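You operate a simulated robot arm through the tools that you are given. There is no shell and no other tool. Be economical: measure what you need, move in short steps, check, and stop when the job is done.

You run a simulated robot arm. Do the job below in one go: nothing can be reset, and whatever is moved stays where it is left.

JOB
Take the disc out of the tumbler and blow the dust off it in the air nest.
Fine: Open the air valve for it and shut it again; leave the lid open, and the time dial and the other discs as they are.

The check looks at the end state, three seconds after you hand in, the way a careful person would. Anything else that was tipped, shoved, dropped, spilled or broken makes it a failure. Lids that push on must go on centred and level and be pressed home; caps that screw on are set level and turned clockwise until they are tight.

ROBOT AND FRAMES
A 7-joint arm with a two-finger parallel gripper, fixed in place. Base frame: the origin is at the foot of the arm, x ahead of it, y to its left, z up; the work surface is at about z = 0.85. Lengths are in m, angles in rad, forces in N, time in s.
With the tool pointing down near the work surface it reaches from about 0.24 to 0.68 m from the base axis. Its first joint turns from -1.152 to 1.152 rad. Payload 2.4 kg.
The TCP is the grasp point between the finger pads, 0.03 m short of the fingertips. In the tool frame z runs along the fingers and y along their closing line. The gripper opens to 0.094 m. The fingers are 0.028 m wide and 0.01 m thick; the gripper's body (0.05 by 0.096 m) begins 0.055 m behind the TCP.
Orientation is that of the tool frame in the base frame, as [roll, pitch, yaw] about the fixed x, y, z axes, in that order (R = Rz(yaw) Ry(pitch) Rx(roll)). With the fingers straight down and closing along the base's y, the tool's x points along the base's -x, its y along +y and its z along -z.

CONTROLS
- The arm moves only by the tool apply_moves. Its argument "commands" is a list of rows, each a list of 6 numbers: the shift along the base's x, y, z in m, then the turn, a rotation vector about the base's x, y, z in rad. In form: [[dx, dy, dz, rx, ry, rz], ...]. A call has 1 to 20 rows; each row is the pose to reach, as a shift and turn from the pose commanded when the call began. "fingers" is the gripper command, from -1 (shut) to 1 (fully open), values between in proportion, set as the call begins (left out, the last holds). Each row takes 0.2 s and may step no farther than 0.05 m and 0.15 rad from the row before; otherwise, or with a gripper value out of range, the whole call is refused. A pose out of reach is approached as far as the arm can. The call stops where the force on the tool passes 40 N (or 10 N more than at its start, if that is more) or the arm is blocked; 0.2 s more then pass. Each finger travels about 0.153 m/s and halts on what it meets, pressing with about 21 N; the grip force reading is that of the motor and also rises with nothing between the fingers. The clock runs only during rows and for 0.2 s after the last one: add rows that repeat a pose to give the fingers time. The reply holds the time, the measured pose of the TCP, the force on the tool along the base axes, the opening and the grip force, in the units named above and with some noise, with the torque about the TCP (base axes, N m) and any sound that the robot's microphone picked up.
- Cameras (640 x 400 px; columns grow to the right, rows downward): "scene" is fixed at [0.0484, 0.4949, 1.4487]; the picture's right is [-0.48, -0.88, 0.00], its down [-0.58, 0.32, -0.75] and it looks along [0.66, -0.36, -0.66] (base axes); focal length 340 px, centre (320, 200). "wrist" rides on the gripper at [0.076, 0.014, -0.103] in the tool frame; the picture's right is [-0.18, 0.98, 0.00], its down [-0.75, -0.14, -0.64] and it looks along [-0.63, -0.12, 0.77] (tool axes); focal length 243 px, centre (320, 200). There is no depth. A picture from a camera that has moved, and an enlarged one, comes with that camera's place and axes in the base frame and with its lens. The place of the scene camera against the robot may be out by one fixed shift of up to 0.018 m in any direction.
- snapshot(camera): a new picture of that camera. It takes no simulated time.
- close_up(camera, box): a new picture of the part [left, top, right, bottom] of that camera's present view, enlarged. It takes no simulated time.
- job_done(): hands the job in; it is judged then, once.

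Work in short steps. Places have to be worked out from the pictures, the camera data and where the tool is seen: move nearer, look again, correct. Check each grasp and each placing, and mend what went wrong. You have 120 turns and 68 pictures in all, those below and enlarged ones among them. Open the gripper and draw the arm clear of the work before you hand the job in, unless the task says otherwise; then end with one line.

The tools are called as name(argument=value, ...) on one line, values as JSON. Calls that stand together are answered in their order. apply_moves: Moves the arm, as the interface text tells. Its arguments: {"type":"object","properties":{"commands":{"type":"array","items":{"type":"array","items":{"type":"number"}}},"fingers":{"type":"number"}},"required":["commands"]} The other tools are called the same way: snapshot (camera) takes a picture; close_up (camera, box) takes an enlarged picture of a part of a camera's view; job_done () hands the job in.

At the start:

```text
clock: 0.0
tool_pos: [0.4064, 0.1054, 1.1478]
tool_rot: [3.141, 0.001, 3.141]
ft_force: [0.1, 0.8, 0.7]
ft_torque: [0.0, -0.01, 0.01]
finger_gap: 0.0943
grasp_force: 0.1
```

scene: 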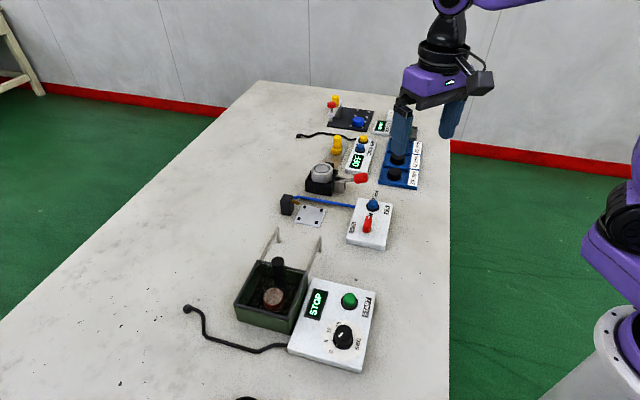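
wrist: 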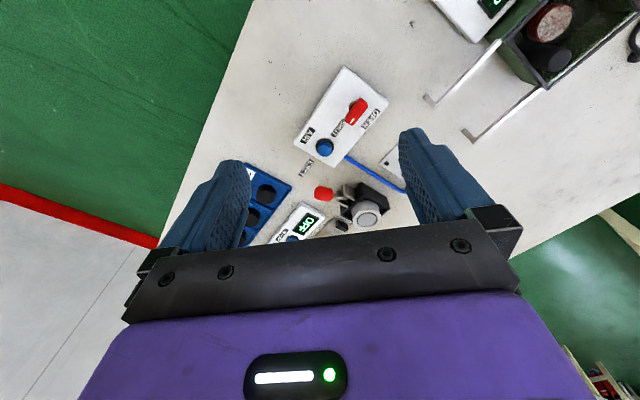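

I see a tumbler box with a disc, a control panel with STOP, an air valve panel, and a small plate (air nest?). I'll enlarge these parts first.

close_up(camera="scene", box=[180, 220, 400, 380])

close_up(camera="scene", box=[270, 90, 440, 255])

```text
2.50 times, centred on (290, 300) of scene
camera zoom: at [0.0484, 0.4949, 1.4487], right [-0.48, -0.88, 0.0], down [-0.58, 0.32, -0.75], along [0.66, -0.36, -0.66], focal length 850 px, centre (395, -50)
```

zoom: 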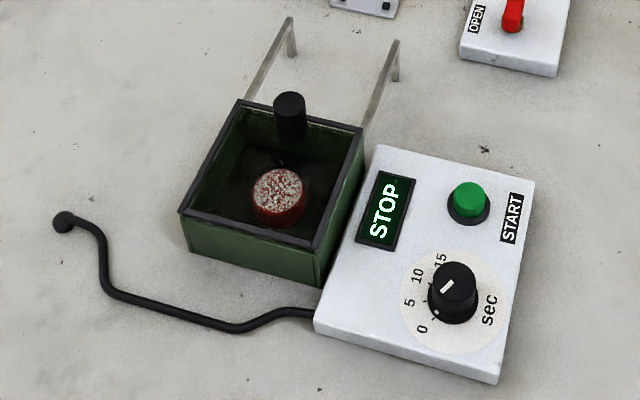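

```text
2.42 times, centred on (355, 172) of scene
camera zoom: at [0.0484, 0.4949, 1.4487], right [-0.48, -0.88, 0.0], down [-0.58, 0.32, -0.75], along [0.66, -0.36, -0.66], focal length 825 px, centre (235, 267)
```

zoom: 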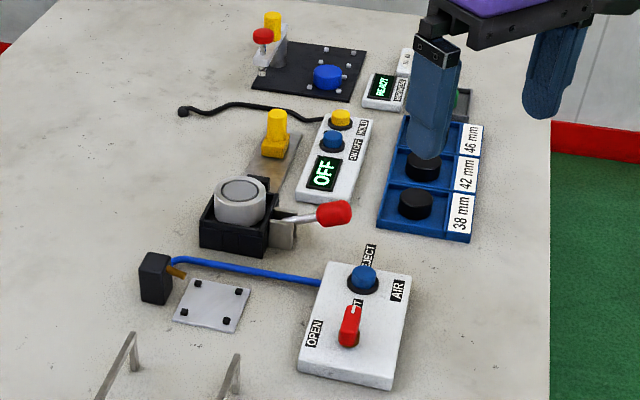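

The disc is at about (0.415, 0.40), the nest plate at about (0.60, 0.22) and the air lever at about (0.475, 0.14). I'll move over towards the tumbler, staying high, for a wrist view.

apply_moves(commands=[[-0.04, 0.03, 0, 0, 0, 0], [-0.07, 0.07, 0, 0, 0, 0], [-0.1, 0.11, 0, 0, 0, 0], [-0.12, 0.15, 0, 0, 0, 0], [-0.14, 0.19, 0, 0, 0, 0], [-0.14, 0.23, 0, 0, 0, 0], [-0.14, 0.27, 0, 0, 0, 0], [-0.14, 0.27, 0, 0, 0, 0]])

snapshot(camera="wrist")

snapshot(camera="scene")

```text
clock: 1.8
tool_pos: [0.2659, 0.3731, 1.1486]
tool_rot: [-3.141, 0.0, 3.14]
ft_force: [-0.6, 0.8, -0.7]
ft_torque: [-0.02, -0.02, 0.0]
finger_gap: 0.094
grasp_force: 0.0
```

```text
63 pictures are left
camera wrist: at [0.1901, 0.3881, 1.2535], right [0.18, 0.98, 0.0], down [0.75, -0.14, 0.64], along [0.63, -0.12, -0.77], focal length 243 px, centre (320, 200)
```

wrist: 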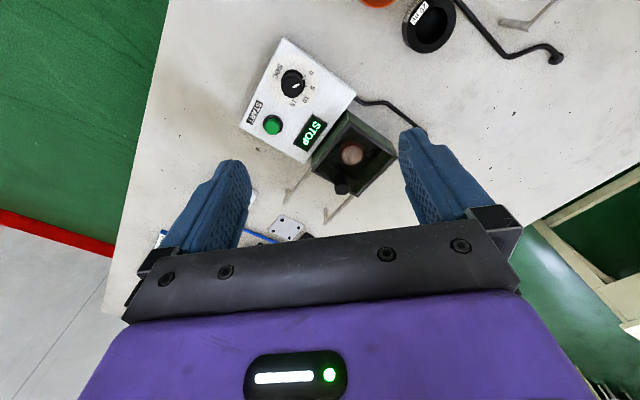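

```text
62 pictures are left
```

scene: 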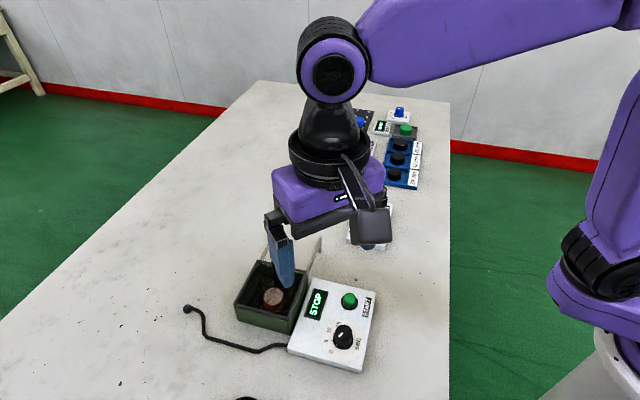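

The tumbler is in the wrist view now. I'll enlarge it.

close_up(camera="wrist", box=[230, 90, 410, 240])

close_up(camera="wrist", box=[330, 0, 580, 100])

```text
2.67 times, centred on (320, 165) of wrist
camera zoom: at [0.1901, 0.3881, 1.2535], right [0.18, 0.98, 0.0], down [0.75, -0.14, 0.64], along [0.63, -0.12, -0.77], focal length 647 px, centre (320, 293)
```

zoom: 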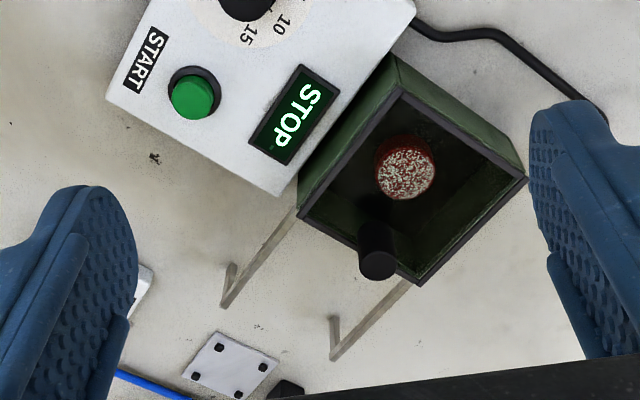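

```text
2.56 times, centred on (455, 50) of wrist
camera zoom: at [0.1901, 0.3881, 1.2535], right [0.18, 0.98, 0.0], down [0.75, -0.14, 0.64], along [0.63, -0.12, -0.77], focal length 621 px, centre (-26, 584)
```

zoom: 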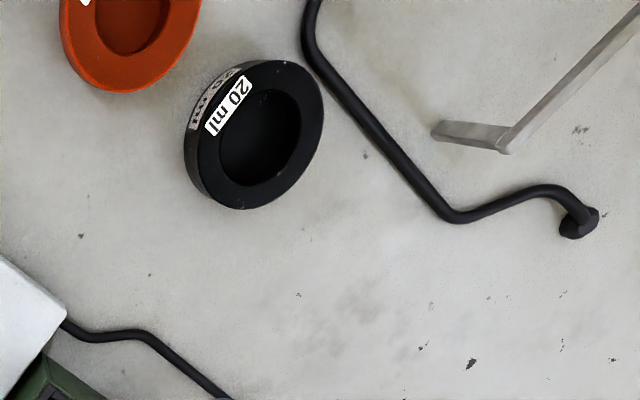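

The box holds the dusty red disc, with a tall dark post beside it. I'll move closer for a second wrist view, so I can triangulate positions.

apply_moves(commands=[[0.02, 0.01, -0.03, 0, 0, 0], [0.05, 0.015, -0.06, 0, 0, 0], [0.08, 0.02, -0.09, 0, 0, 0], [0.1, 0.02, -0.1, 0, 0, 0], [0.1, 0.02, -0.1, 0, 0, 0]])

snapshot(camera="wrist")

close_up(camera="scene", box=[200, 210, 400, 350])

```text
clock: 3.0
tool_pos: [0.3692, 0.3955, 1.0493]
tool_rot: [3.141, 0.0, 3.141]
ft_force: [-0.3, -0.1, -0.1]
ft_torque: [0.02, -0.04, 0.01]
finger_gap: 0.094
grasp_force: 0.2
```

```text
59 pictures are left
camera wrist: at [0.293, 0.411, 1.1535], right [0.18, 0.98, 0.0], down [0.75, -0.14, 0.64], along [0.63, -0.12, -0.77], focal length 243 px, centre (320, 200)
```

wrist: 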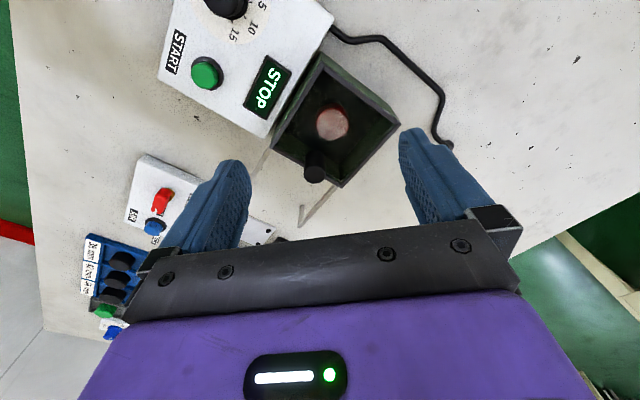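

```text
2.86 times, centred on (300, 280) of scene
camera zoom: at [0.0485, 0.4949, 1.4487], right [-0.48, -0.88, 0.0], down [-0.58, 0.32, -0.75], along [0.66, -0.36, -0.66], focal length 972 px, centre (377, -29)
```

zoom: 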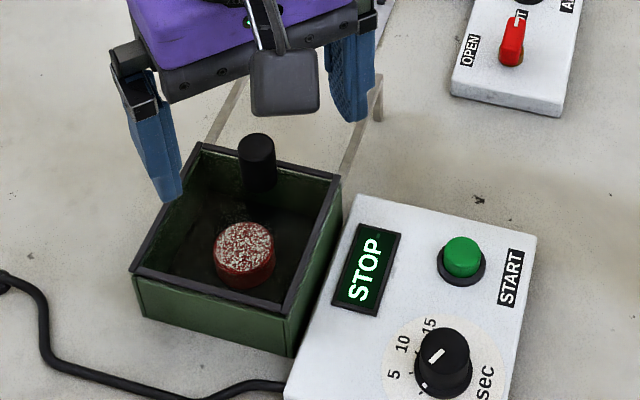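

close_up(camera="wrist", box=[245, 45, 405, 230])

```text
2.16 times, centred on (325, 138) of wrist
camera zoom: at [0.293, 0.411, 1.1535], right [0.18, 0.98, 0.0], down [0.75, -0.14, 0.64], along [0.63, -0.12, -0.77], focal length 525 px, centre (309, 335)
```

zoom: 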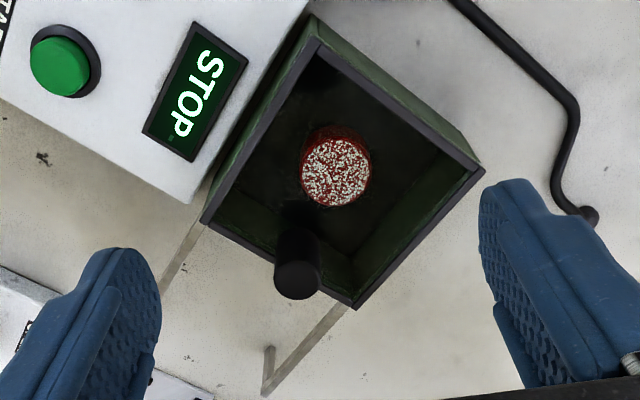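

Triangulating the two views puts the box rim at z≈0.90, with the box turned 45° and its centre at about (0.412, 0.403). The disc is near the centre, about 39 mm across with its top at z≈0.873. The dark post looks like the handle of the opened lid, near (0.44, 0.378) with its top at z≈0.935. I'll turn the gripper -45° so it closes along (1,1), which keeps it clear of the handle.

apply_moves(commands=[[0.005, 0, 0, 0, 0, -0.131], [0.01, 0, 0, 0, 0, -0.262], [0.015, 0.005, 0, 0, 0, -0.393], [0.02, 0.01, 0, 0, 0, -0.524], [0.03, 0.01, 0, 0, 0, -0.655], [0.038, 0.012, 0, 0, 0, -0.785], [0.038, 0.012, 0, 0, 0, -0.785]], fingers=0.19)

snapshot(camera="wrist")

snapshot(camera="scene")

```text
clock: 4.6
tool_pos: [0.4054, 0.4054, 1.0471]
tool_rot: [3.141, 0.0, 2.353]
ft_force: [-0.5, 0.3, -0.5]
ft_torque: [-0.01, 0.02, 0.01]
finger_gap: 0.0558
grasp_force: 0.1
```

```text
56 pictures are left
camera wrist: at [0.3615, 0.4708, 1.1519], right [0.83, 0.56, 0.0], down [0.43, -0.63, 0.64], along [0.36, -0.53, -0.77], focal length 243 px, centre (320, 200)
```

wrist: 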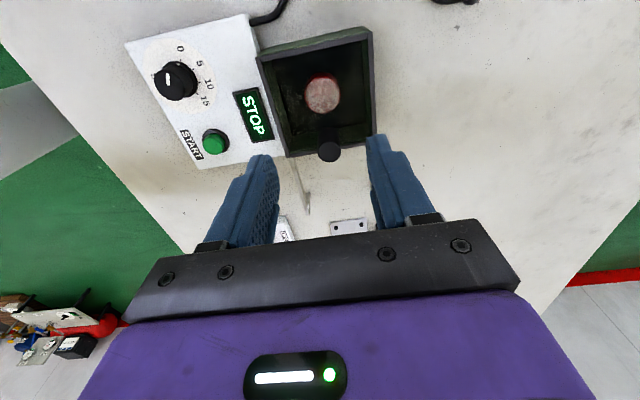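

```text
55 pictures are left
```

scene: 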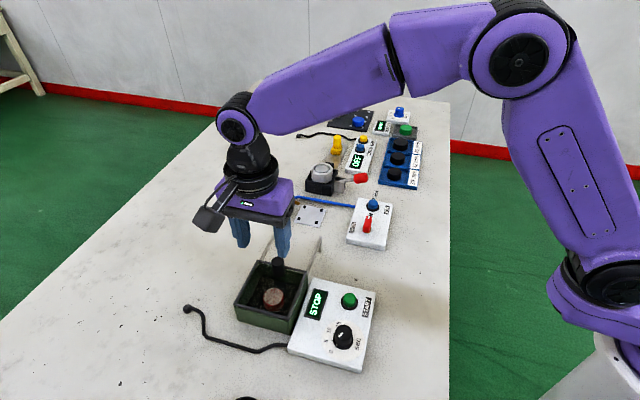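

The gripper is turned and lines up with the box. I'll enlarge this view to fix the disc, wall and handle positions.

close_up(camera="wrist", box=[240, 20, 400, 180])

```text
2.50 times, centred on (320, 100) of wrist
camera zoom: at [0.3615, 0.4708, 1.1519], right [0.83, 0.56, 0.0], down [0.43, -0.63, 0.64], along [0.36, -0.53, -0.77], focal length 606 px, centre (320, 450)
```

zoom: 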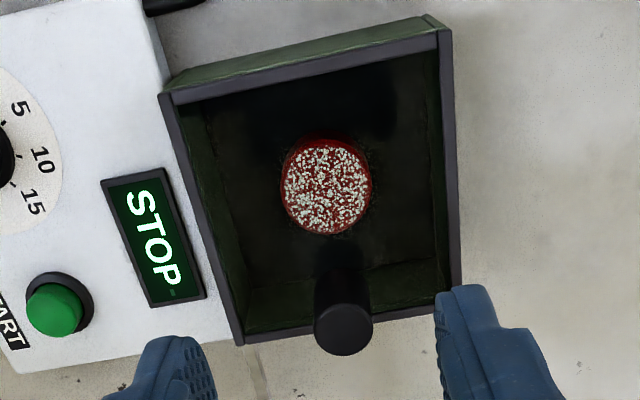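

The box edges run at 44.6°, matching the gripper. The disc centre is (0.411, 0.403) and the handle top is at (0.436, 0.378, 0.937). I'll aim 5 mm away from the handle and go down to z≈0.94 first.

apply_moves(commands=[[0.003, 0, -0.03, 0, 0, 0], [0.003, 0, -0.06, 0, 0, 0], [0.003, 0, -0.09, 0, 0, 0], [0.003, 0, -0.108, 0, 0, 0], [0.003, 0, -0.108, 0, 0, 0]])

snapshot(camera="wrist")

close_up(camera="scene", box=[200, 190, 400, 350])

```text
clock: 5.8
tool_pos: [0.4079, 0.4088, 0.939]
tool_rot: [3.14, 0.002, 2.355]
ft_force: [0.1, 0.4, -0.2]
ft_torque: [0.01, -0.02, 0.01]
finger_gap: 0.0558
grasp_force: 0.1
```

```text
53 pictures are left
camera wrist: at [0.3654, 0.4739, 1.0432], right [0.82, 0.57, 0.0], down [0.43, -0.63, 0.64], along [0.36, -0.53, -0.77], focal length 243 px, centre (320, 200)
```

wrist: 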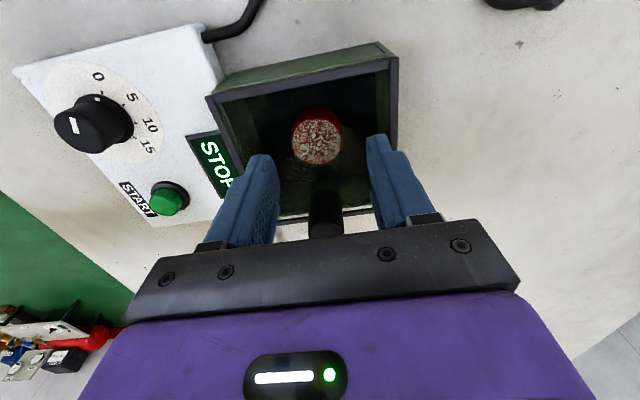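

```text
2.50 times, centred on (300, 270) of scene
camera zoom: at [0.0484, 0.4949, 1.4487], right [-0.48, -0.88, 0.0], down [-0.58, 0.32, -0.75], along [0.66, -0.36, -0.66], focal length 850 px, centre (370, 25)
```

zoom: 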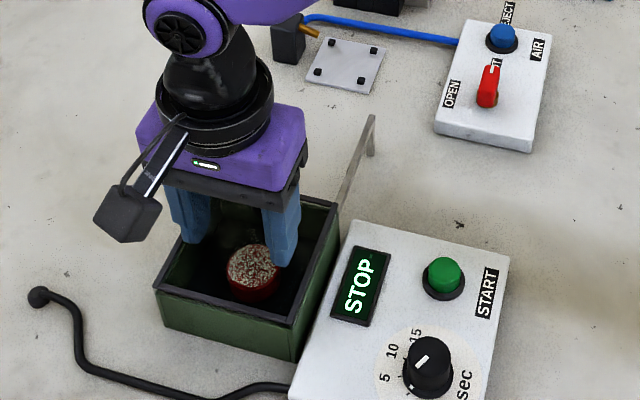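

The disc now reads (0.412, 0.405), which is centred along the closing line. I'll go down to z≈0.891.

apply_moves(commands=[[0, -0.001, -0.015, 0, 0, 0], [0, -0.001, -0.03, 0, 0, 0], [0, -0.001, -0.04, 0, 0, 0], [0, -0.001, -0.048, 0, 0, 0], [0, -0.001, -0.048, 0, 0, 0]])

snapshot(camera="wrist")

close_up(camera="scene", box=[200, 190, 400, 350])

```text
clock: 6.2
tool_pos: [0.4108, 0.4094, 0.9326]
tool_rot: [3.135, 0.001, 2.356]
ft_force: [-3.6, -3.3, 8.9]
ft_torque: [-0.35, 0.31, 0.03]
finger_gap: 0.0588
grasp_force: 2.7
stopped in row 2: the force on the tool passed its limit at 60 N (the readings are from after the stop); the commanded pose is now the measured one
```

```text
51 pictures are left
camera wrist: at [0.3664, 0.4739, 1.0373], right [0.82, 0.57, 0.01], down [0.43, -0.64, 0.64], along [0.37, -0.53, -0.77], focal length 243 px, centre (320, 200)
```

wrist: 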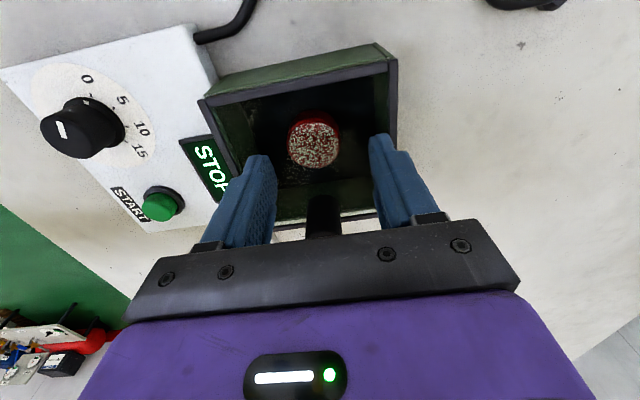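

```text
2.50 times, centred on (300, 270) of scene
camera zoom: at [0.0482, 0.4947, 1.4488], right [-0.48, -0.88, 0.0], down [-0.58, 0.32, -0.75], along [0.66, -0.36, -0.66], focal length 850 px, centre (370, 25)
```

zoom: 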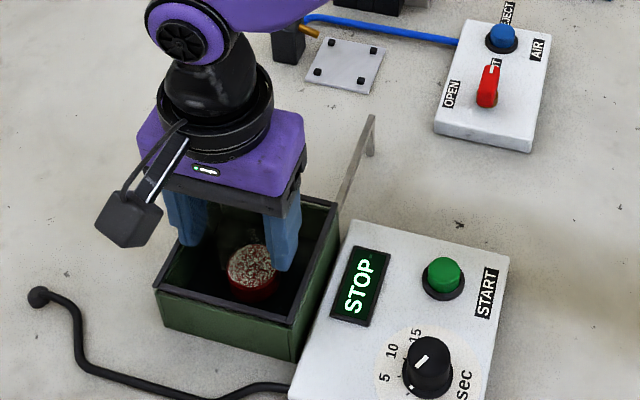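

I met contact with the fingertips at rim height, and the torque points to the left finger. I'll check closely what it touched.

close_up(camera="wrist", box=[190, 80, 420, 240])

close_up(camera="scene", box=[240, 235, 330, 325])

```text
2.50 times, centred on (305, 160) of wrist
camera zoom: at [0.3664, 0.4739, 1.0373], right [0.82, 0.57, 0.01], down [0.43, -0.64, 0.64], along [0.37, -0.53, -0.77], focal length 606 px, centre (358, 300)
```

zoom: 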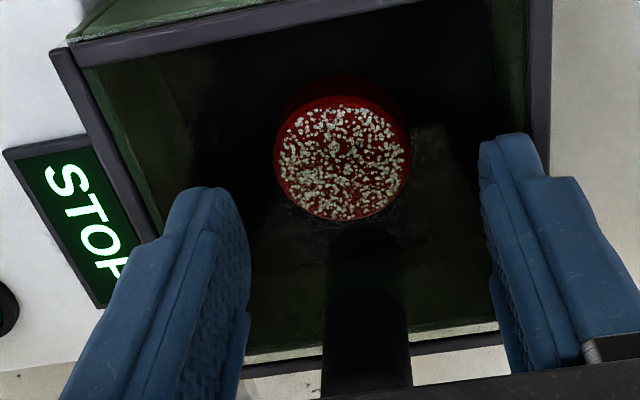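

```text
4.44 times, centred on (285, 280) of scene
camera zoom: at [0.0482, 0.4947, 1.4488], right [-0.48, -0.88, 0.0], down [-0.58, 0.32, -0.75], along [0.66, -0.36, -0.66], focal length 1512 px, centre (476, -156)
```

zoom: 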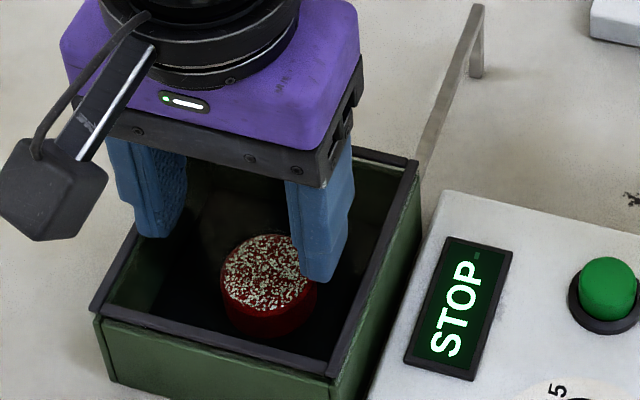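

In the scene view both fingertips are well inside the rim, yet they stopped at z≈0.903. So a clear sliding lid is still closed over the box, with the dark post as its handle and the rails to slide on. I'll lift a little and check the box is undisturbed. Then I'll straddle the handle at (0.436, 0.378) and grip it.

apply_moves(commands=[[-0.001, -0.001, 0.008, 0, 0, 0], [0.008, -0.011, 0.008, 0, 0, 0], [0.018, -0.022, 0.008, 0, 0, 0], [0.026, -0.031, 0.008, 0, 0, 0], [0.026, -0.031, 0.008, 0, 0, 0]])

snapshot(camera="wrist")

close_up(camera="scene", box=[200, 190, 400, 350])

```text
clock: 7.4
tool_pos: [0.4368, 0.3791, 0.9409]
tool_rot: [3.132, 0.001, 2.357]
ft_force: [0.4, 0.2, -0.9]
ft_torque: [0.04, 0.0, 0.03]
finger_gap: 0.0562
grasp_force: 0.1
```

```text
47 pictures are left
camera wrist: at [0.3938, 0.4429, 1.0446], right [0.82, 0.57, 0.01], down [0.43, -0.64, 0.64], along [0.37, -0.52, -0.77], focal length 243 px, centre (320, 200)
```

wrist: 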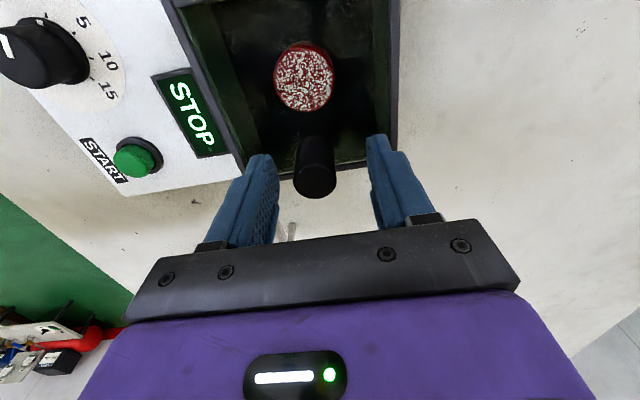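

```text
2.50 times, centred on (300, 270) of scene
camera zoom: at [0.0485, 0.4949, 1.4487], right [-0.48, -0.88, 0.0], down [-0.58, 0.32, -0.75], along [0.66, -0.36, -0.66], focal length 850 px, centre (370, 25)
```

zoom: 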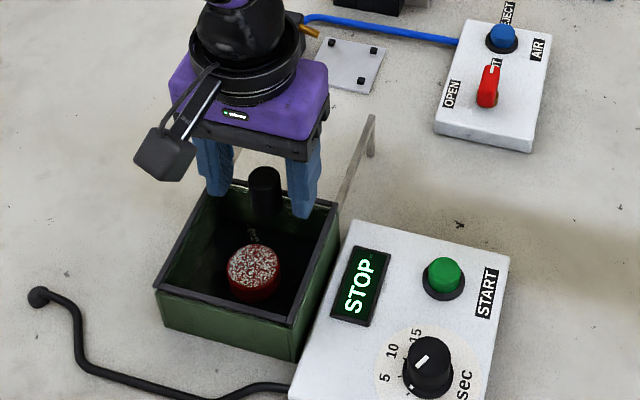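

The handle is between the fingers, about 2 mm to the left. I'll correct for that, lower slightly and close on it.

apply_moves(commands=[[-0.0015, -0.0015, -0.003, 0, 0, 0], [-0.0015, -0.0015, -0.003, 0, 0, 0]])

apply_moves(commands=[[0, 0, 0, 0, 0, 0], [0, 0, 0, 0, 0, 0], [0, 0, 0, 0, 0, 0]], fingers=-1)

```text
clock: 8.0
tool_pos: [0.4368, 0.3767, 0.9369]
tool_rot: [3.134, 0.0, 2.357]
ft_force: [0.4, -0.3, 0.2]
ft_torque: [0.0, 0.02, -0.02]
finger_gap: 0.0559
grasp_force: 0.0
```

```text
clock: 8.8
tool_pos: [0.4365, 0.3774, 0.937]
tool_rot: [3.138, -0.001, 2.359]
ft_force: [-5.1, -5.3, 4.3]
ft_torque: [-1.06, 0.97, -0.01]
finger_gap: 0.0234
grasp_force: 45.2
```

The handle is gripped at 23.4 mm. I'll slide the lid a short way out along the rails, easing the side force by 1 mm.

apply_moves(commands=[[-0.001, -0.001, 0, 0, 0, 0], [0.004, -0.006, 0, 0, 0, 0], [0.009, -0.011, 0, 0, 0, 0], [0.013, -0.015, 0, 0, 0, 0]])

close_up(camera="scene", box=[200, 190, 400, 350])

```text
clock: 9.8
tool_pos: [0.4502, 0.3617, 0.9379]
tool_rot: [3.13, -0.001, 2.358]
ft_force: [10.6, 11.3, -16.9]
ft_torque: [-0.28, 0.89, 0.09]
finger_gap: 0.0234
grasp_force: 44.8
```

```text
2.50 times, centred on (300, 270) of scene
camera zoom: at [0.049, 0.4954, 1.4485], right [-0.48, -0.88, 0.0], down [-0.58, 0.32, -0.75], along [0.66, -0.36, -0.66], focal length 850 px, centre (370, 25)
```

zoom: 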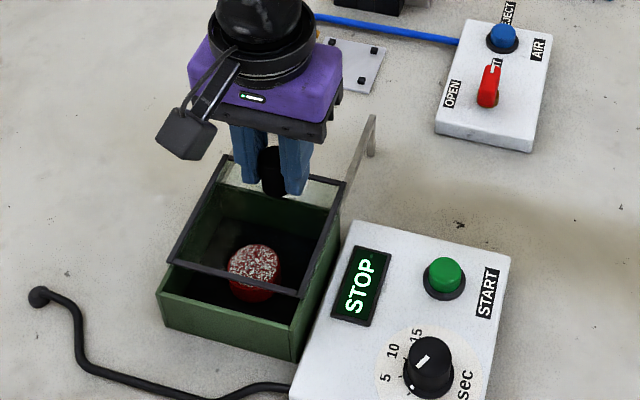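

The framed glass lid slides on the rails as expected. I'll ease the side and vertical load and continue sliding.

apply_moves(commands=[[0.001, 0.001, -0.0015, 0, 0, 0], [0.008, -0.006, -0.0015, 0, 0, 0], [0.015, -0.013, -0.0015, 0, 0, 0], [0.022, -0.02, -0.0015, 0, 0, 0], [0.029, -0.027, -0.0015, 0, 0, 0]])

close_up(camera="scene", box=[200, 190, 400, 350])

```text
clock: 11.0
tool_pos: [0.4777, 0.3356, 0.9374]
tool_rot: [3.135, 0.0, 2.356]
ft_force: [-9.3, -9.9, 24.5]
ft_torque: [-0.84, 1.15, 0.02]
finger_gap: 0.0234
grasp_force: 44.9
```

```text
2.50 times, centred on (300, 270) of scene
camera zoom: at [0.0478, 0.4944, 1.449], right [-0.48, -0.88, 0.0], down [-0.58, 0.32, -0.75], along [0.66, -0.36, -0.66], focal length 850 px, centre (370, 25)
```

zoom: 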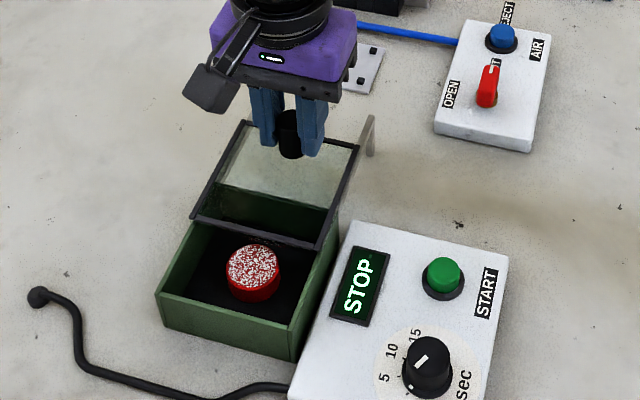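

It's halfway open. I'll continue, backing off the small load.

apply_moves(commands=[[-0.0005, -0.0005, 0.001, 0, 0, 0], [0.0065, -0.0075, 0.001, 0, 0, 0], [0.0125, -0.0135, 0.001, 0, 0, 0], [0.0175, -0.0185, 0.001, 0, 0, 0], [0.0215, -0.0225, 0.001, 0, 0, 0]])

close_up(camera="scene", box=[200, 190, 400, 350])

```text
clock: 12.2
tool_pos: [0.4996, 0.3134, 0.9373]
tool_rot: [3.131, 0.001, 2.358]
ft_force: [5.4, 4.8, -3.1]
ft_torque: [-0.53, 0.74, 0.19]
finger_gap: 0.0232
grasp_force: 44.1
```

```text
2.50 times, centred on (300, 270) of scene
camera zoom: at [0.0487, 0.4951, 1.4487], right [-0.48, -0.88, 0.0], down [-0.58, 0.32, -0.75], along [0.66, -0.36, -0.66], focal length 850 px, centre (370, 25)
```

zoom: 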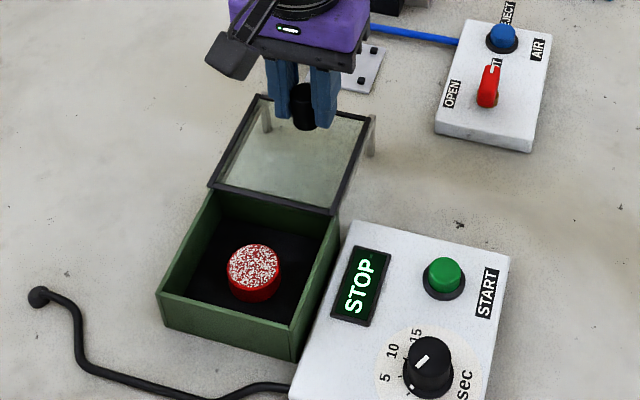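

The lid is almost fully open. I'll ease it another 6 mm to bring it to the end of its travel.

apply_moves(commands=[[0.0015, -0.0015, 0, 0, 0, 0], [0.003, -0.003, 0, 0, 0, 0], [0.0042, -0.0042, 0, 0, 0, 0], [0.0042, -0.0042, 0, 0, 0, 0]])

close_up(camera="scene", box=[200, 190, 400, 350])

```text
clock: 13.2
tool_pos: [0.5029, 0.3098, 0.9377]
tool_rot: [3.132, 0.0, 2.356]
ft_force: [9.9, 9.1, -1.7]
ft_torque: [-0.25, 1.06, 0.17]
finger_gap: 0.0233
grasp_force: 44.9
```

```text
2.50 times, centred on (300, 270) of scene
camera zoom: at [0.0488, 0.4952, 1.4486], right [-0.48, -0.88, 0.0], down [-0.58, 0.32, -0.75], along [0.66, -0.36, -0.66], focal length 850 px, centre (370, 25)
```

zoom: 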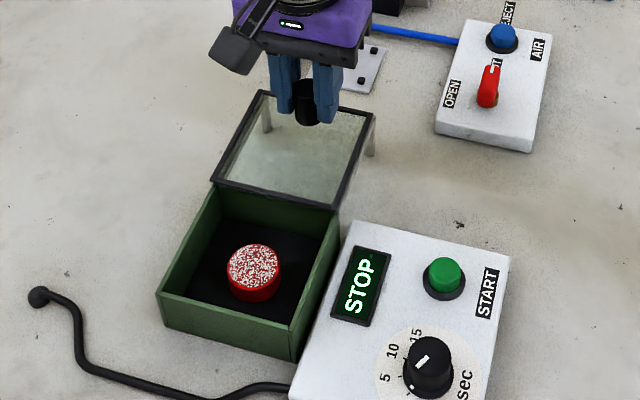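

The lid is clear of the whole box. I'll let go and rise.

apply_moves(commands=[[-0.0008, -0.0008, 0, 0, 0, 0], [-0.0008, -0.0008, 0, 0, 0, 0], [-0.0008, -0.0008, 0, 0, 0, 0], [-0.0008, -0.0008, 0.03, 0, 0, 0], [-0.0008, -0.0008, 0.07, 0, 0, 0]], fingers=0.19)

apply_moves(commands=[[-0.03, 0.03, 0, 0, 0, 0], [-0.06, 0.06, 0, 0, 0, 0], [-0.091, 0.092, 0, 0, 0, 0], [-0.091, 0.092, -0.03, 0, 0, 0], [-0.091, 0.092, -0.06, 0, 0, 0], [-0.091, 0.092, -0.06, 0, 0, 0]])

snapshot(camera="wrist")

snapshot(camera="scene")

```text
clock: 14.4
tool_pos: [0.5023, 0.3067, 1.0084]
tool_rot: [3.134, -0.001, 2.356]
ft_force: [-0.1, -0.6, -0.5]
ft_torque: [-0.02, 0.0, -0.01]
finger_gap: 0.0558
grasp_force: 0.1
```

```text
clock: 15.8
tool_pos: [0.4138, 0.3985, 0.9461]
tool_rot: [3.13, 0.0, 2.357]
ft_force: [0.1, 0.6, -0.4]
ft_torque: [0.01, 0.0, -0.03]
finger_gap: 0.0557
grasp_force: 0.1
```

```text
41 pictures are left
camera wrist: at [0.3697, 0.4627, 1.0501], right [0.82, 0.57, 0.01], down [0.43, -0.64, 0.64], along [0.37, -0.52, -0.77], focal length 243 px, centre (320, 200)
```

wrist: 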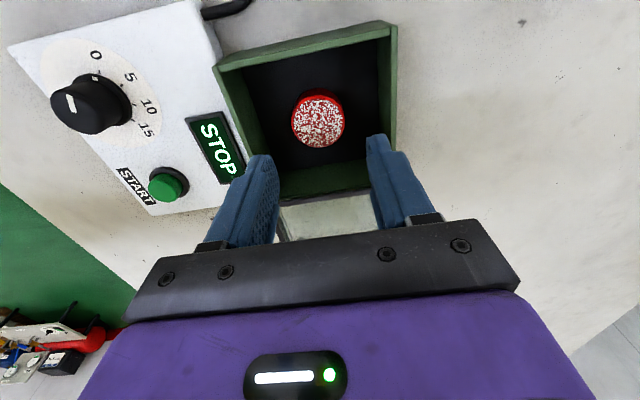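

```text
40 pictures are left
```

scene: 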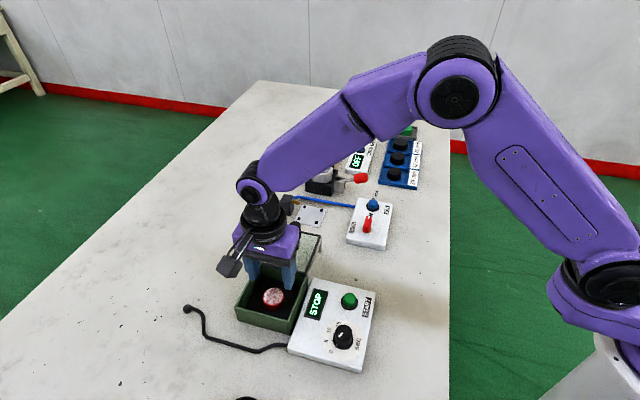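

The lid is out of the way and the disc is at (0.412, 0.404). I'll correct by (-0.002, +0.005) and go down to z≈0.891.

apply_moves(commands=[[-0.002, 0.005, 0, 0, 0, 0], [-0.002, 0.005, -0.015, 0, 0, 0], [-0.002, 0.005, -0.03, 0, 0, 0], [-0.002, 0.005, -0.045, 0, 0, 0], [-0.002, 0.005, -0.054, 0, 0, 0], [-0.002, 0.005, -0.054, 0, 0, 0]])

snapshot(camera="wrist")

close_up(camera="scene", box=[220, 220, 350, 340])

```text
clock: 17.2
tool_pos: [0.4075, 0.404, 0.8933]
tool_rot: [3.133, 0.0, 2.359]
ft_force: [0.2, 0.1, -0.3]
ft_torque: [0.05, -0.01, -0.03]
finger_gap: 0.0557
grasp_force: 0.1
```

```text
39 pictures are left
camera wrist: at [0.3646, 0.4679, 0.9971], right [0.82, 0.57, 0.01], down [0.43, -0.64, 0.64], along [0.37, -0.52, -0.77], focal length 243 px, centre (320, 200)
```

wrist: 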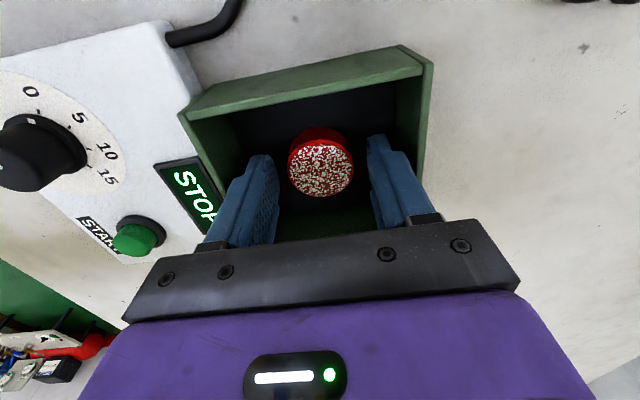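

```text
3.33 times, centred on (285, 280) of scene
camera zoom: at [0.0484, 0.4949, 1.4487], right [-0.48, -0.88, 0.0], down [-0.58, 0.32, -0.75], along [0.66, -0.36, -0.66], focal length 1134 px, centre (437, -67)
```

zoom: 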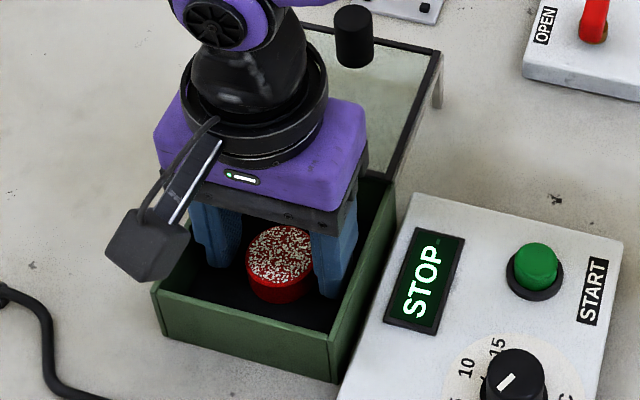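

The disc is centred between the fingers. I'll lower 3 mm more and close.

apply_moves(commands=[[0, 0, -0.003, 0, 0, 0], [0, 0, -0.003, 0, 0, 0]])

apply_moves(commands=[[0, 0, 0, 0, 0, 0], [0, 0, 0, 0, 0, 0], [0, 0, 0, 0, 0, 0]], fingers=-1)

```text
clock: 17.8
tool_pos: [0.4091, 0.4049, 0.8911]
tool_rot: [3.131, 0.0, 2.357]
ft_force: [0.9, 0.3, 0.8]
ft_torque: [0.0, -0.01, 0.0]
finger_gap: 0.0557
grasp_force: 0.0
```

```text
clock: 18.6
tool_pos: [0.4098, 0.4047, 0.8893]
tool_rot: [3.133, -0.001, 2.355]
ft_force: [0.4, -0.5, 0.0]
ft_torque: [-0.02, 0.01, 0.03]
finger_gap: 0.0382
grasp_force: 21.2
```

The disc is gripped at 38.2 mm. I'll lift straight up and check it.

apply_moves(commands=[[0, 0, 0.02, 0, 0, 0], [0, 0, 0.05, 0, 0, 0], [0, 0, 0.09, 0, 0, 0], [0, 0, 0.13, 0, 0, 0], [0, 0, 0.13, 0, 0, 0]])

snapshot(camera="wrist")

close_up(camera="scene", box=[220, 130, 420, 290])

```text
clock: 19.8
tool_pos: [0.4101, 0.4014, 1.019]
tool_rot: [3.132, 0.0, 2.355]
ft_force: [0.3, -0.3, -0.9]
ft_torque: [0.01, -0.05, 0.0]
finger_gap: 0.0385
grasp_force: 21.6
```

```text
37 pictures are left
camera wrist: at [0.3649, 0.4652, 1.1225], right [0.82, 0.57, 0.01], down [0.43, -0.64, 0.64], along [0.37, -0.52, -0.77], focal length 243 px, centre (320, 200)
```

wrist: 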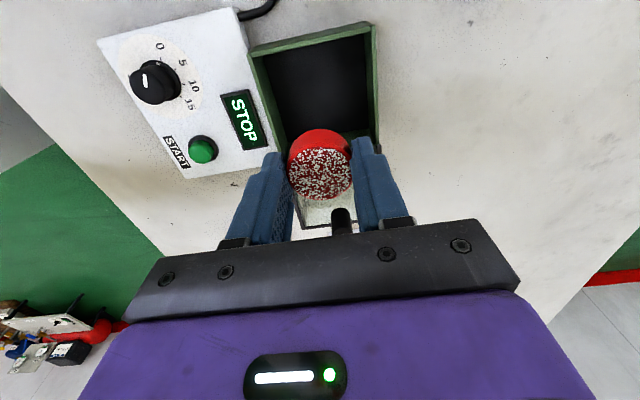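

```text
2.50 times, centred on (320, 210) of scene
camera zoom: at [0.0484, 0.4949, 1.4487], right [-0.48, -0.88, 0.0], down [-0.58, 0.32, -0.75], along [0.66, -0.36, -0.66], focal length 850 px, centre (320, 175)
```

zoom: 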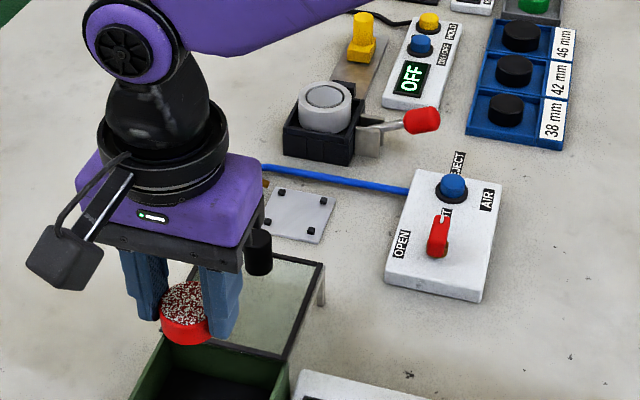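

The disc is held level. I'll carry it high over to the air nest for a view from above.

apply_moves(commands=[[0.02, -0.02, 0.03, 0, 0, 0], [0.05, -0.05, 0.04, 0, 0, 0], [0.08, -0.08, 0.04, 0, 0, 0], [0.11, -0.11, 0.04, 0, 0, 0], [0.14, -0.14, 0.04, 0, 0, 0], [0.165, -0.16, 0.04, 0, 0, 0], [0.185, -0.175, 0.04, 0, 0, 0], [0.185, -0.175, 0.04, 0, 0, 0]])

snapshot(camera="wrist")

```text
clock: 21.6
tool_pos: [0.5969, 0.2299, 1.0583]
tool_rot: [3.133, 0.001, 2.359]
ft_force: [-1.6, 0.4, -1.5]
ft_torque: [0.04, 0.02, 0.01]
finger_gap: 0.0382
grasp_force: 21.1
```

```text
35 pictures are left
camera wrist: at [0.553, 0.2934, 1.1623], right [0.82, 0.57, 0.01], down [0.43, -0.64, 0.64], along [0.37, -0.52, -0.77], focal length 243 px, centre (320, 200)
```

wrist: 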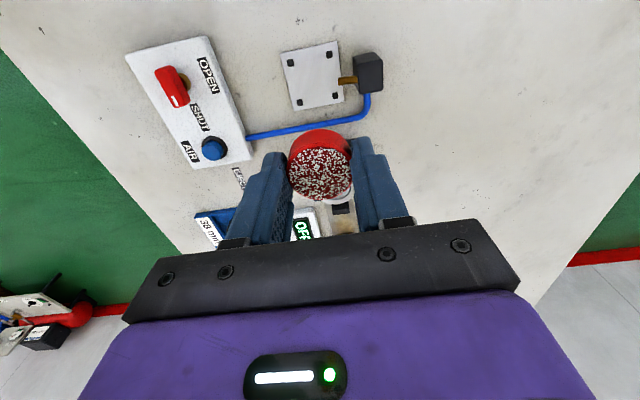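

close_up(camera="wrist", box=[260, 20, 400, 140])

close_up(camera="wrist", box=[120, 30, 260, 190])

```text
3.33 times, centred on (330, 80) of wrist
camera zoom: at [0.553, 0.2934, 1.1623], right [0.82, 0.57, 0.01], down [0.43, -0.64, 0.64], along [0.37, -0.52, -0.77], focal length 809 px, centre (287, 600)
```

zoom: 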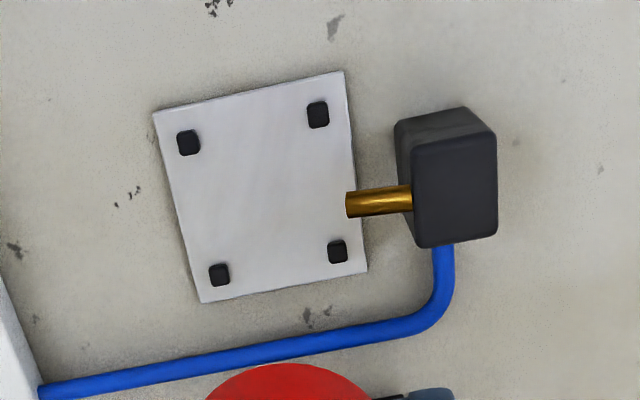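

```text
2.50 times, centred on (190, 110) of wrist
camera zoom: at [0.553, 0.2934, 1.1623], right [0.82, 0.57, 0.01], down [0.43, -0.64, 0.64], along [0.37, -0.52, -0.77], focal length 606 px, centre (645, 425)
```

zoom: 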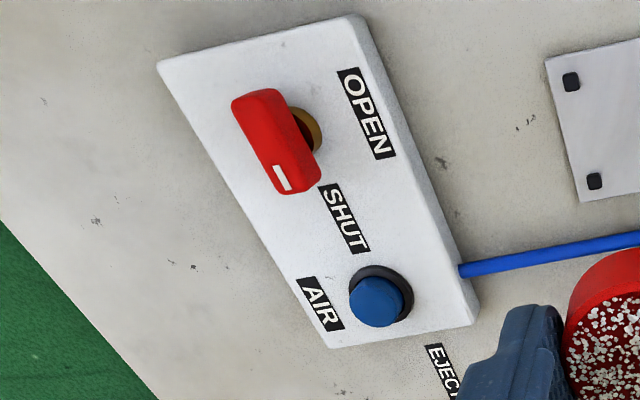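

The nest's four pins form a square turned 45°, with its centre at about (0.591, 0.232) and sides of 44 mm. The nozzle points in from the (+x,+y) side. I need the fingers closing across that line, so I'll turn the tool +90° at this height, over the nest.

apply_moves(commands=[[0, 0, 0, 0, 0, 0.131], [0, 0, 0, 0, 0, 0.262], [0, 0, 0, 0, 0, 0.393], [0, 0, 0, 0, 0, 0.524], [0, 0, 0, 0, 0, 0.655], [-0.001, 0, 0, 0, 0, 0.785], [-0.002, 0, 0, 0, 0, 0.916], [-0.003, 0.001, 0, 0, 0, 1.047], [-0.004, 0.002, 0, 0, 0, 1.178], [-0.005, 0.002, 0, 0, 0, 1.309], [-0.005, 0.002, 0, 0, 0, 1.44], [-0.005, 0.002, 0, 0, 0, 1.571], [-0.005, 0.002, 0, 0, 0, 1.571]])

snapshot(camera="wrist")

snapshot(camera="scene")

```text
clock: 24.4
tool_pos: [0.5896, 0.2321, 1.0596]
tool_rot: [3.133, -0.001, -2.352]
ft_force: [0.6, 0.9, -0.5]
ft_torque: [0.0, 0.0, 0.0]
finger_gap: 0.0383
grasp_force: 21.1
```

```text
32 pictures are left
camera wrist: at [0.5264, 0.1883, 1.1632], right [-0.57, 0.82, 0.01], down [0.64, 0.43, 0.64], along [0.52, 0.37, -0.77], focal length 243 px, centre (320, 200)
```

wrist: 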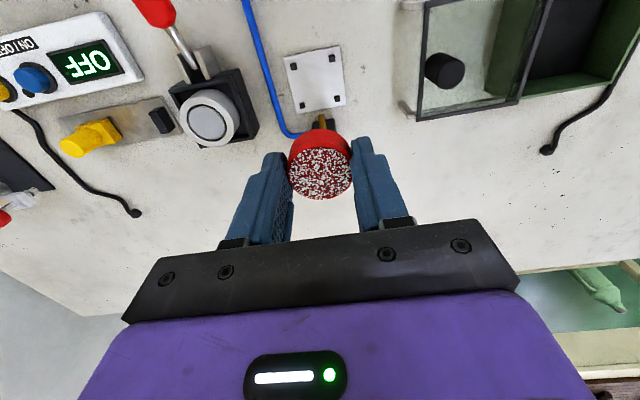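

```text
31 pictures are left
```

scene: 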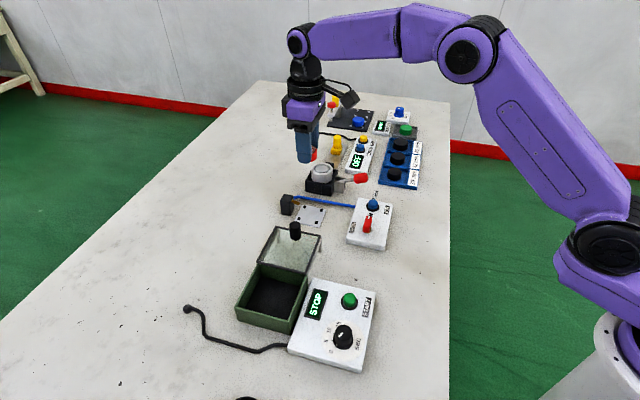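

The view from this side puts the nest centre at about (0.587–0.591, 0.230–0.232), almost directly under the disc. I'll fix the small 0.5° tilt and go down to z≈0.94.

apply_moves(commands=[[0, 0, -0.03, -0.006, -0.006, 0], [0, -0.001, -0.06, -0.006, -0.006, 0], [0, -0.001, -0.09, -0.006, -0.006, 0], [0, -0.001, -0.12, -0.006, -0.006, 0], [0, -0.001, -0.12, -0.006, -0.006, 0]])

snapshot(camera="wrist")

close_up(camera="scene", box=[250, 130, 390, 250])

```text
clock: 25.6
tool_pos: [0.5886, 0.2324, 0.9395]
tool_rot: [3.14, 0.002, -2.355]
ft_force: [0.3, 1.1, 0.1]
ft_torque: [0.03, -0.03, 0.01]
finger_gap: 0.0381
grasp_force: 20.6
```

```text
30 pictures are left
camera wrist: at [0.5246, 0.1896, 1.0433], right [-0.57, 0.82, 0.0], down [0.63, 0.43, 0.64], along [0.53, 0.36, -0.77], focal length 243 px, centre (320, 200)
```

wrist: 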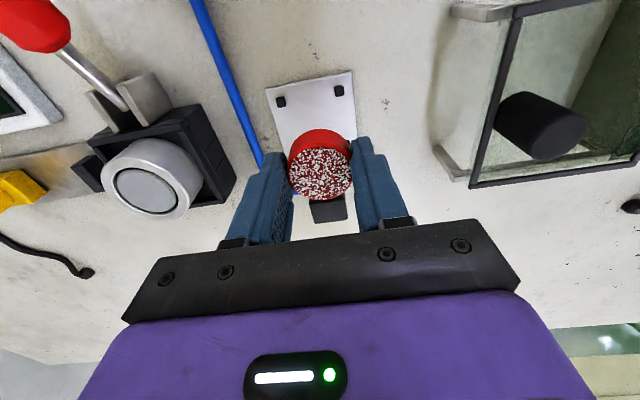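

```text
3.33 times, centred on (320, 190) of scene
camera zoom: at [0.0484, 0.4949, 1.4487], right [-0.48, -0.88, 0.0], down [-0.58, 0.32, -0.75], along [0.66, -0.36, -0.66], focal length 1134 px, centre (320, 233)
```

zoom: 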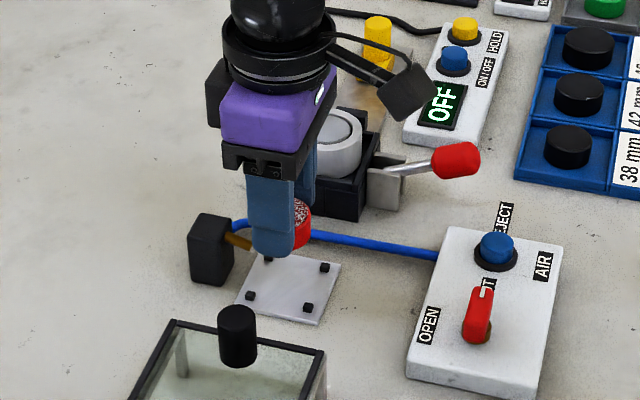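

The near pins confirm the nest centre at about (0.5905, 0.231), so I'm within 1–2 mm. I'll go down to z≈0.90 and then feel for contact.

apply_moves(commands=[[0.001, -0.001, -0.015, 0, 0, 0], [0.001, -0.001, -0.03, 0, 0, 0], [0.001, -0.001, -0.041, 0, 0, 0], [0.001, -0.001, -0.041, 0, 0, 0]])

close_up(camera="scene", box=[270, 165, 360, 245])

snapshot(camera="wrist")

```text
clock: 26.6
tool_pos: [0.5898, 0.2309, 0.898]
tool_rot: [-3.141, -0.002, -2.355]
ft_force: [-0.1, -0.2, -0.1]
ft_torque: [0.0, -0.04, 0.0]
finger_gap: 0.0384
grasp_force: 20.9
```

```text
5.00 times, centred on (315, 205) of scene
camera zoom: at [0.0484, 0.4949, 1.4487], right [-0.48, -0.88, 0.0], down [-0.58, 0.32, -0.75], along [0.66, -0.36, -0.66], focal length 1701 px, centre (345, 175)
```

zoom: 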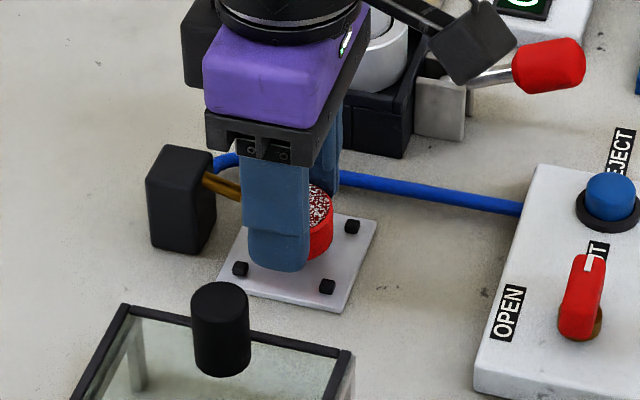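

```text
27 pictures are left
camera wrist: at [0.5267, 0.1877, 1.002], right [-0.57, 0.82, 0.0], down [0.63, 0.43, 0.64], along [0.53, 0.36, -0.77], focal length 243 px, centre (320, 200)
```

wrist: 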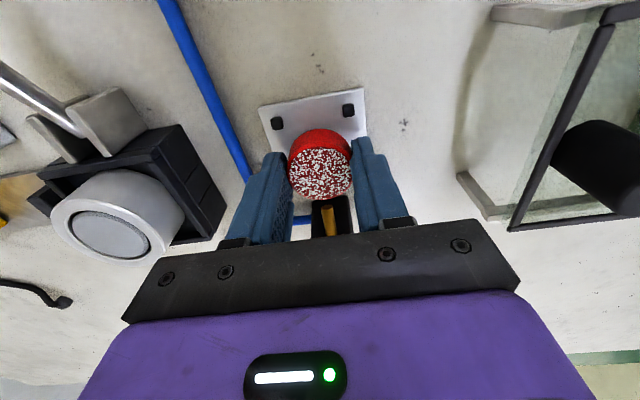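

The disc sits over the pins and clear of the nozzle. I'll lower it gently.

apply_moves(commands=[[0, 0, -0.002, 0, 0, 0], [0, 0, -0.004, 0, 0, 0], [0, 0, -0.005, 0, 0, 0]])

```text
clock: 27.4
tool_pos: [0.5901, 0.2302, 0.8941]
tool_rot: [3.14, 0.001, -2.354]
ft_force: [-0.2, 0.2, -0.6]
ft_torque: [0.0, 0.0, -0.01]
finger_gap: 0.0382
grasp_force: 20.7
```

No contact yet, so I'll keep lowering in small steps.

apply_moves(commands=[[0, 0, -0.001, 0, 0, 0], [0, 0, -0.002, 0, 0, 0]])

apply_moves(commands=[[0, 0, -0.001, 0, 0, 0], [0, 0, -0.002, 0, 0, 0]])

close_up(camera="scene", box=[270, 165, 360, 245])

```text
clock: 28.0
tool_pos: [0.5907, 0.2309, 0.8914]
tool_rot: [3.14, -0.001, -2.357]
ft_force: [-0.3, 0.1, -0.2]
ft_torque: [-0.01, 0.0, 0.01]
finger_gap: 0.0382
grasp_force: 20.8
```

```text
clock: 28.6
tool_pos: [0.5903, 0.2305, 0.8897]
tool_rot: [3.14, 0.0, -2.354]
ft_force: [0.4, 0.0, -0.1]
ft_torque: [0.0, 0.03, -0.01]
finger_gap: 0.0384
grasp_force: 20.7
```

```text
5.00 times, centred on (315, 205) of scene
camera zoom: at [0.0484, 0.4949, 1.4487], right [-0.48, -0.88, 0.0], down [-0.58, 0.32, -0.75], along [0.66, -0.36, -0.66], focal length 1701 px, centre (345, 175)
```

zoom: 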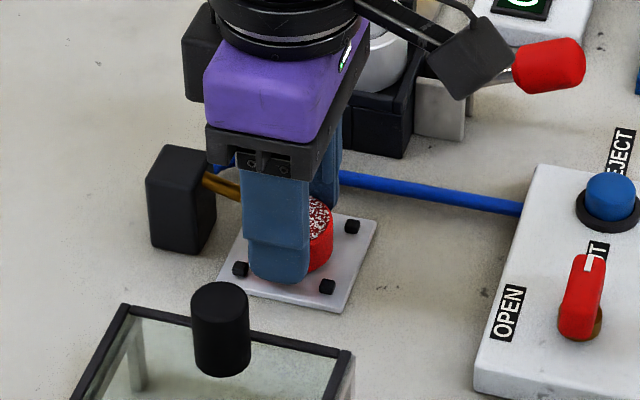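

There's still no contact. I'll continue in 1 mm steps.

apply_moves(commands=[[0, 0, -0.001, 0, 0, 0]])

apply_moves(commands=[[0, 0, -0.001, 0, 0, 0]])

apply_moves(commands=[[0, 0, -0.001, 0, 0, 0]])

```text
clock: 29.0
tool_pos: [0.592, 0.231, 0.8897]
tool_rot: [3.139, -0.001, -2.354]
ft_force: [0.3, 1.1, -0.6]
ft_torque: [0.02, 0.02, 0.0]
finger_gap: 0.0382
grasp_force: 21.1
```

```text
clock: 29.4
tool_pos: [0.5908, 0.2315, 0.888]
tool_rot: [-3.142, -0.001, -2.356]
ft_force: [-0.1, -0.6, 3.2]
ft_torque: [-0.06, -0.07, 0.01]
finger_gap: 0.0381
grasp_force: 21.2
```

```text
clock: 29.8
tool_pos: [0.5919, 0.2305, 0.8889]
tool_rot: [-3.141, 0.0, -2.353]
ft_force: [-2.4, -1.6, 11.7]
ft_torque: [-0.05, 0.06, 0.02]
finger_gap: 0.0384
grasp_force: 21.2
```

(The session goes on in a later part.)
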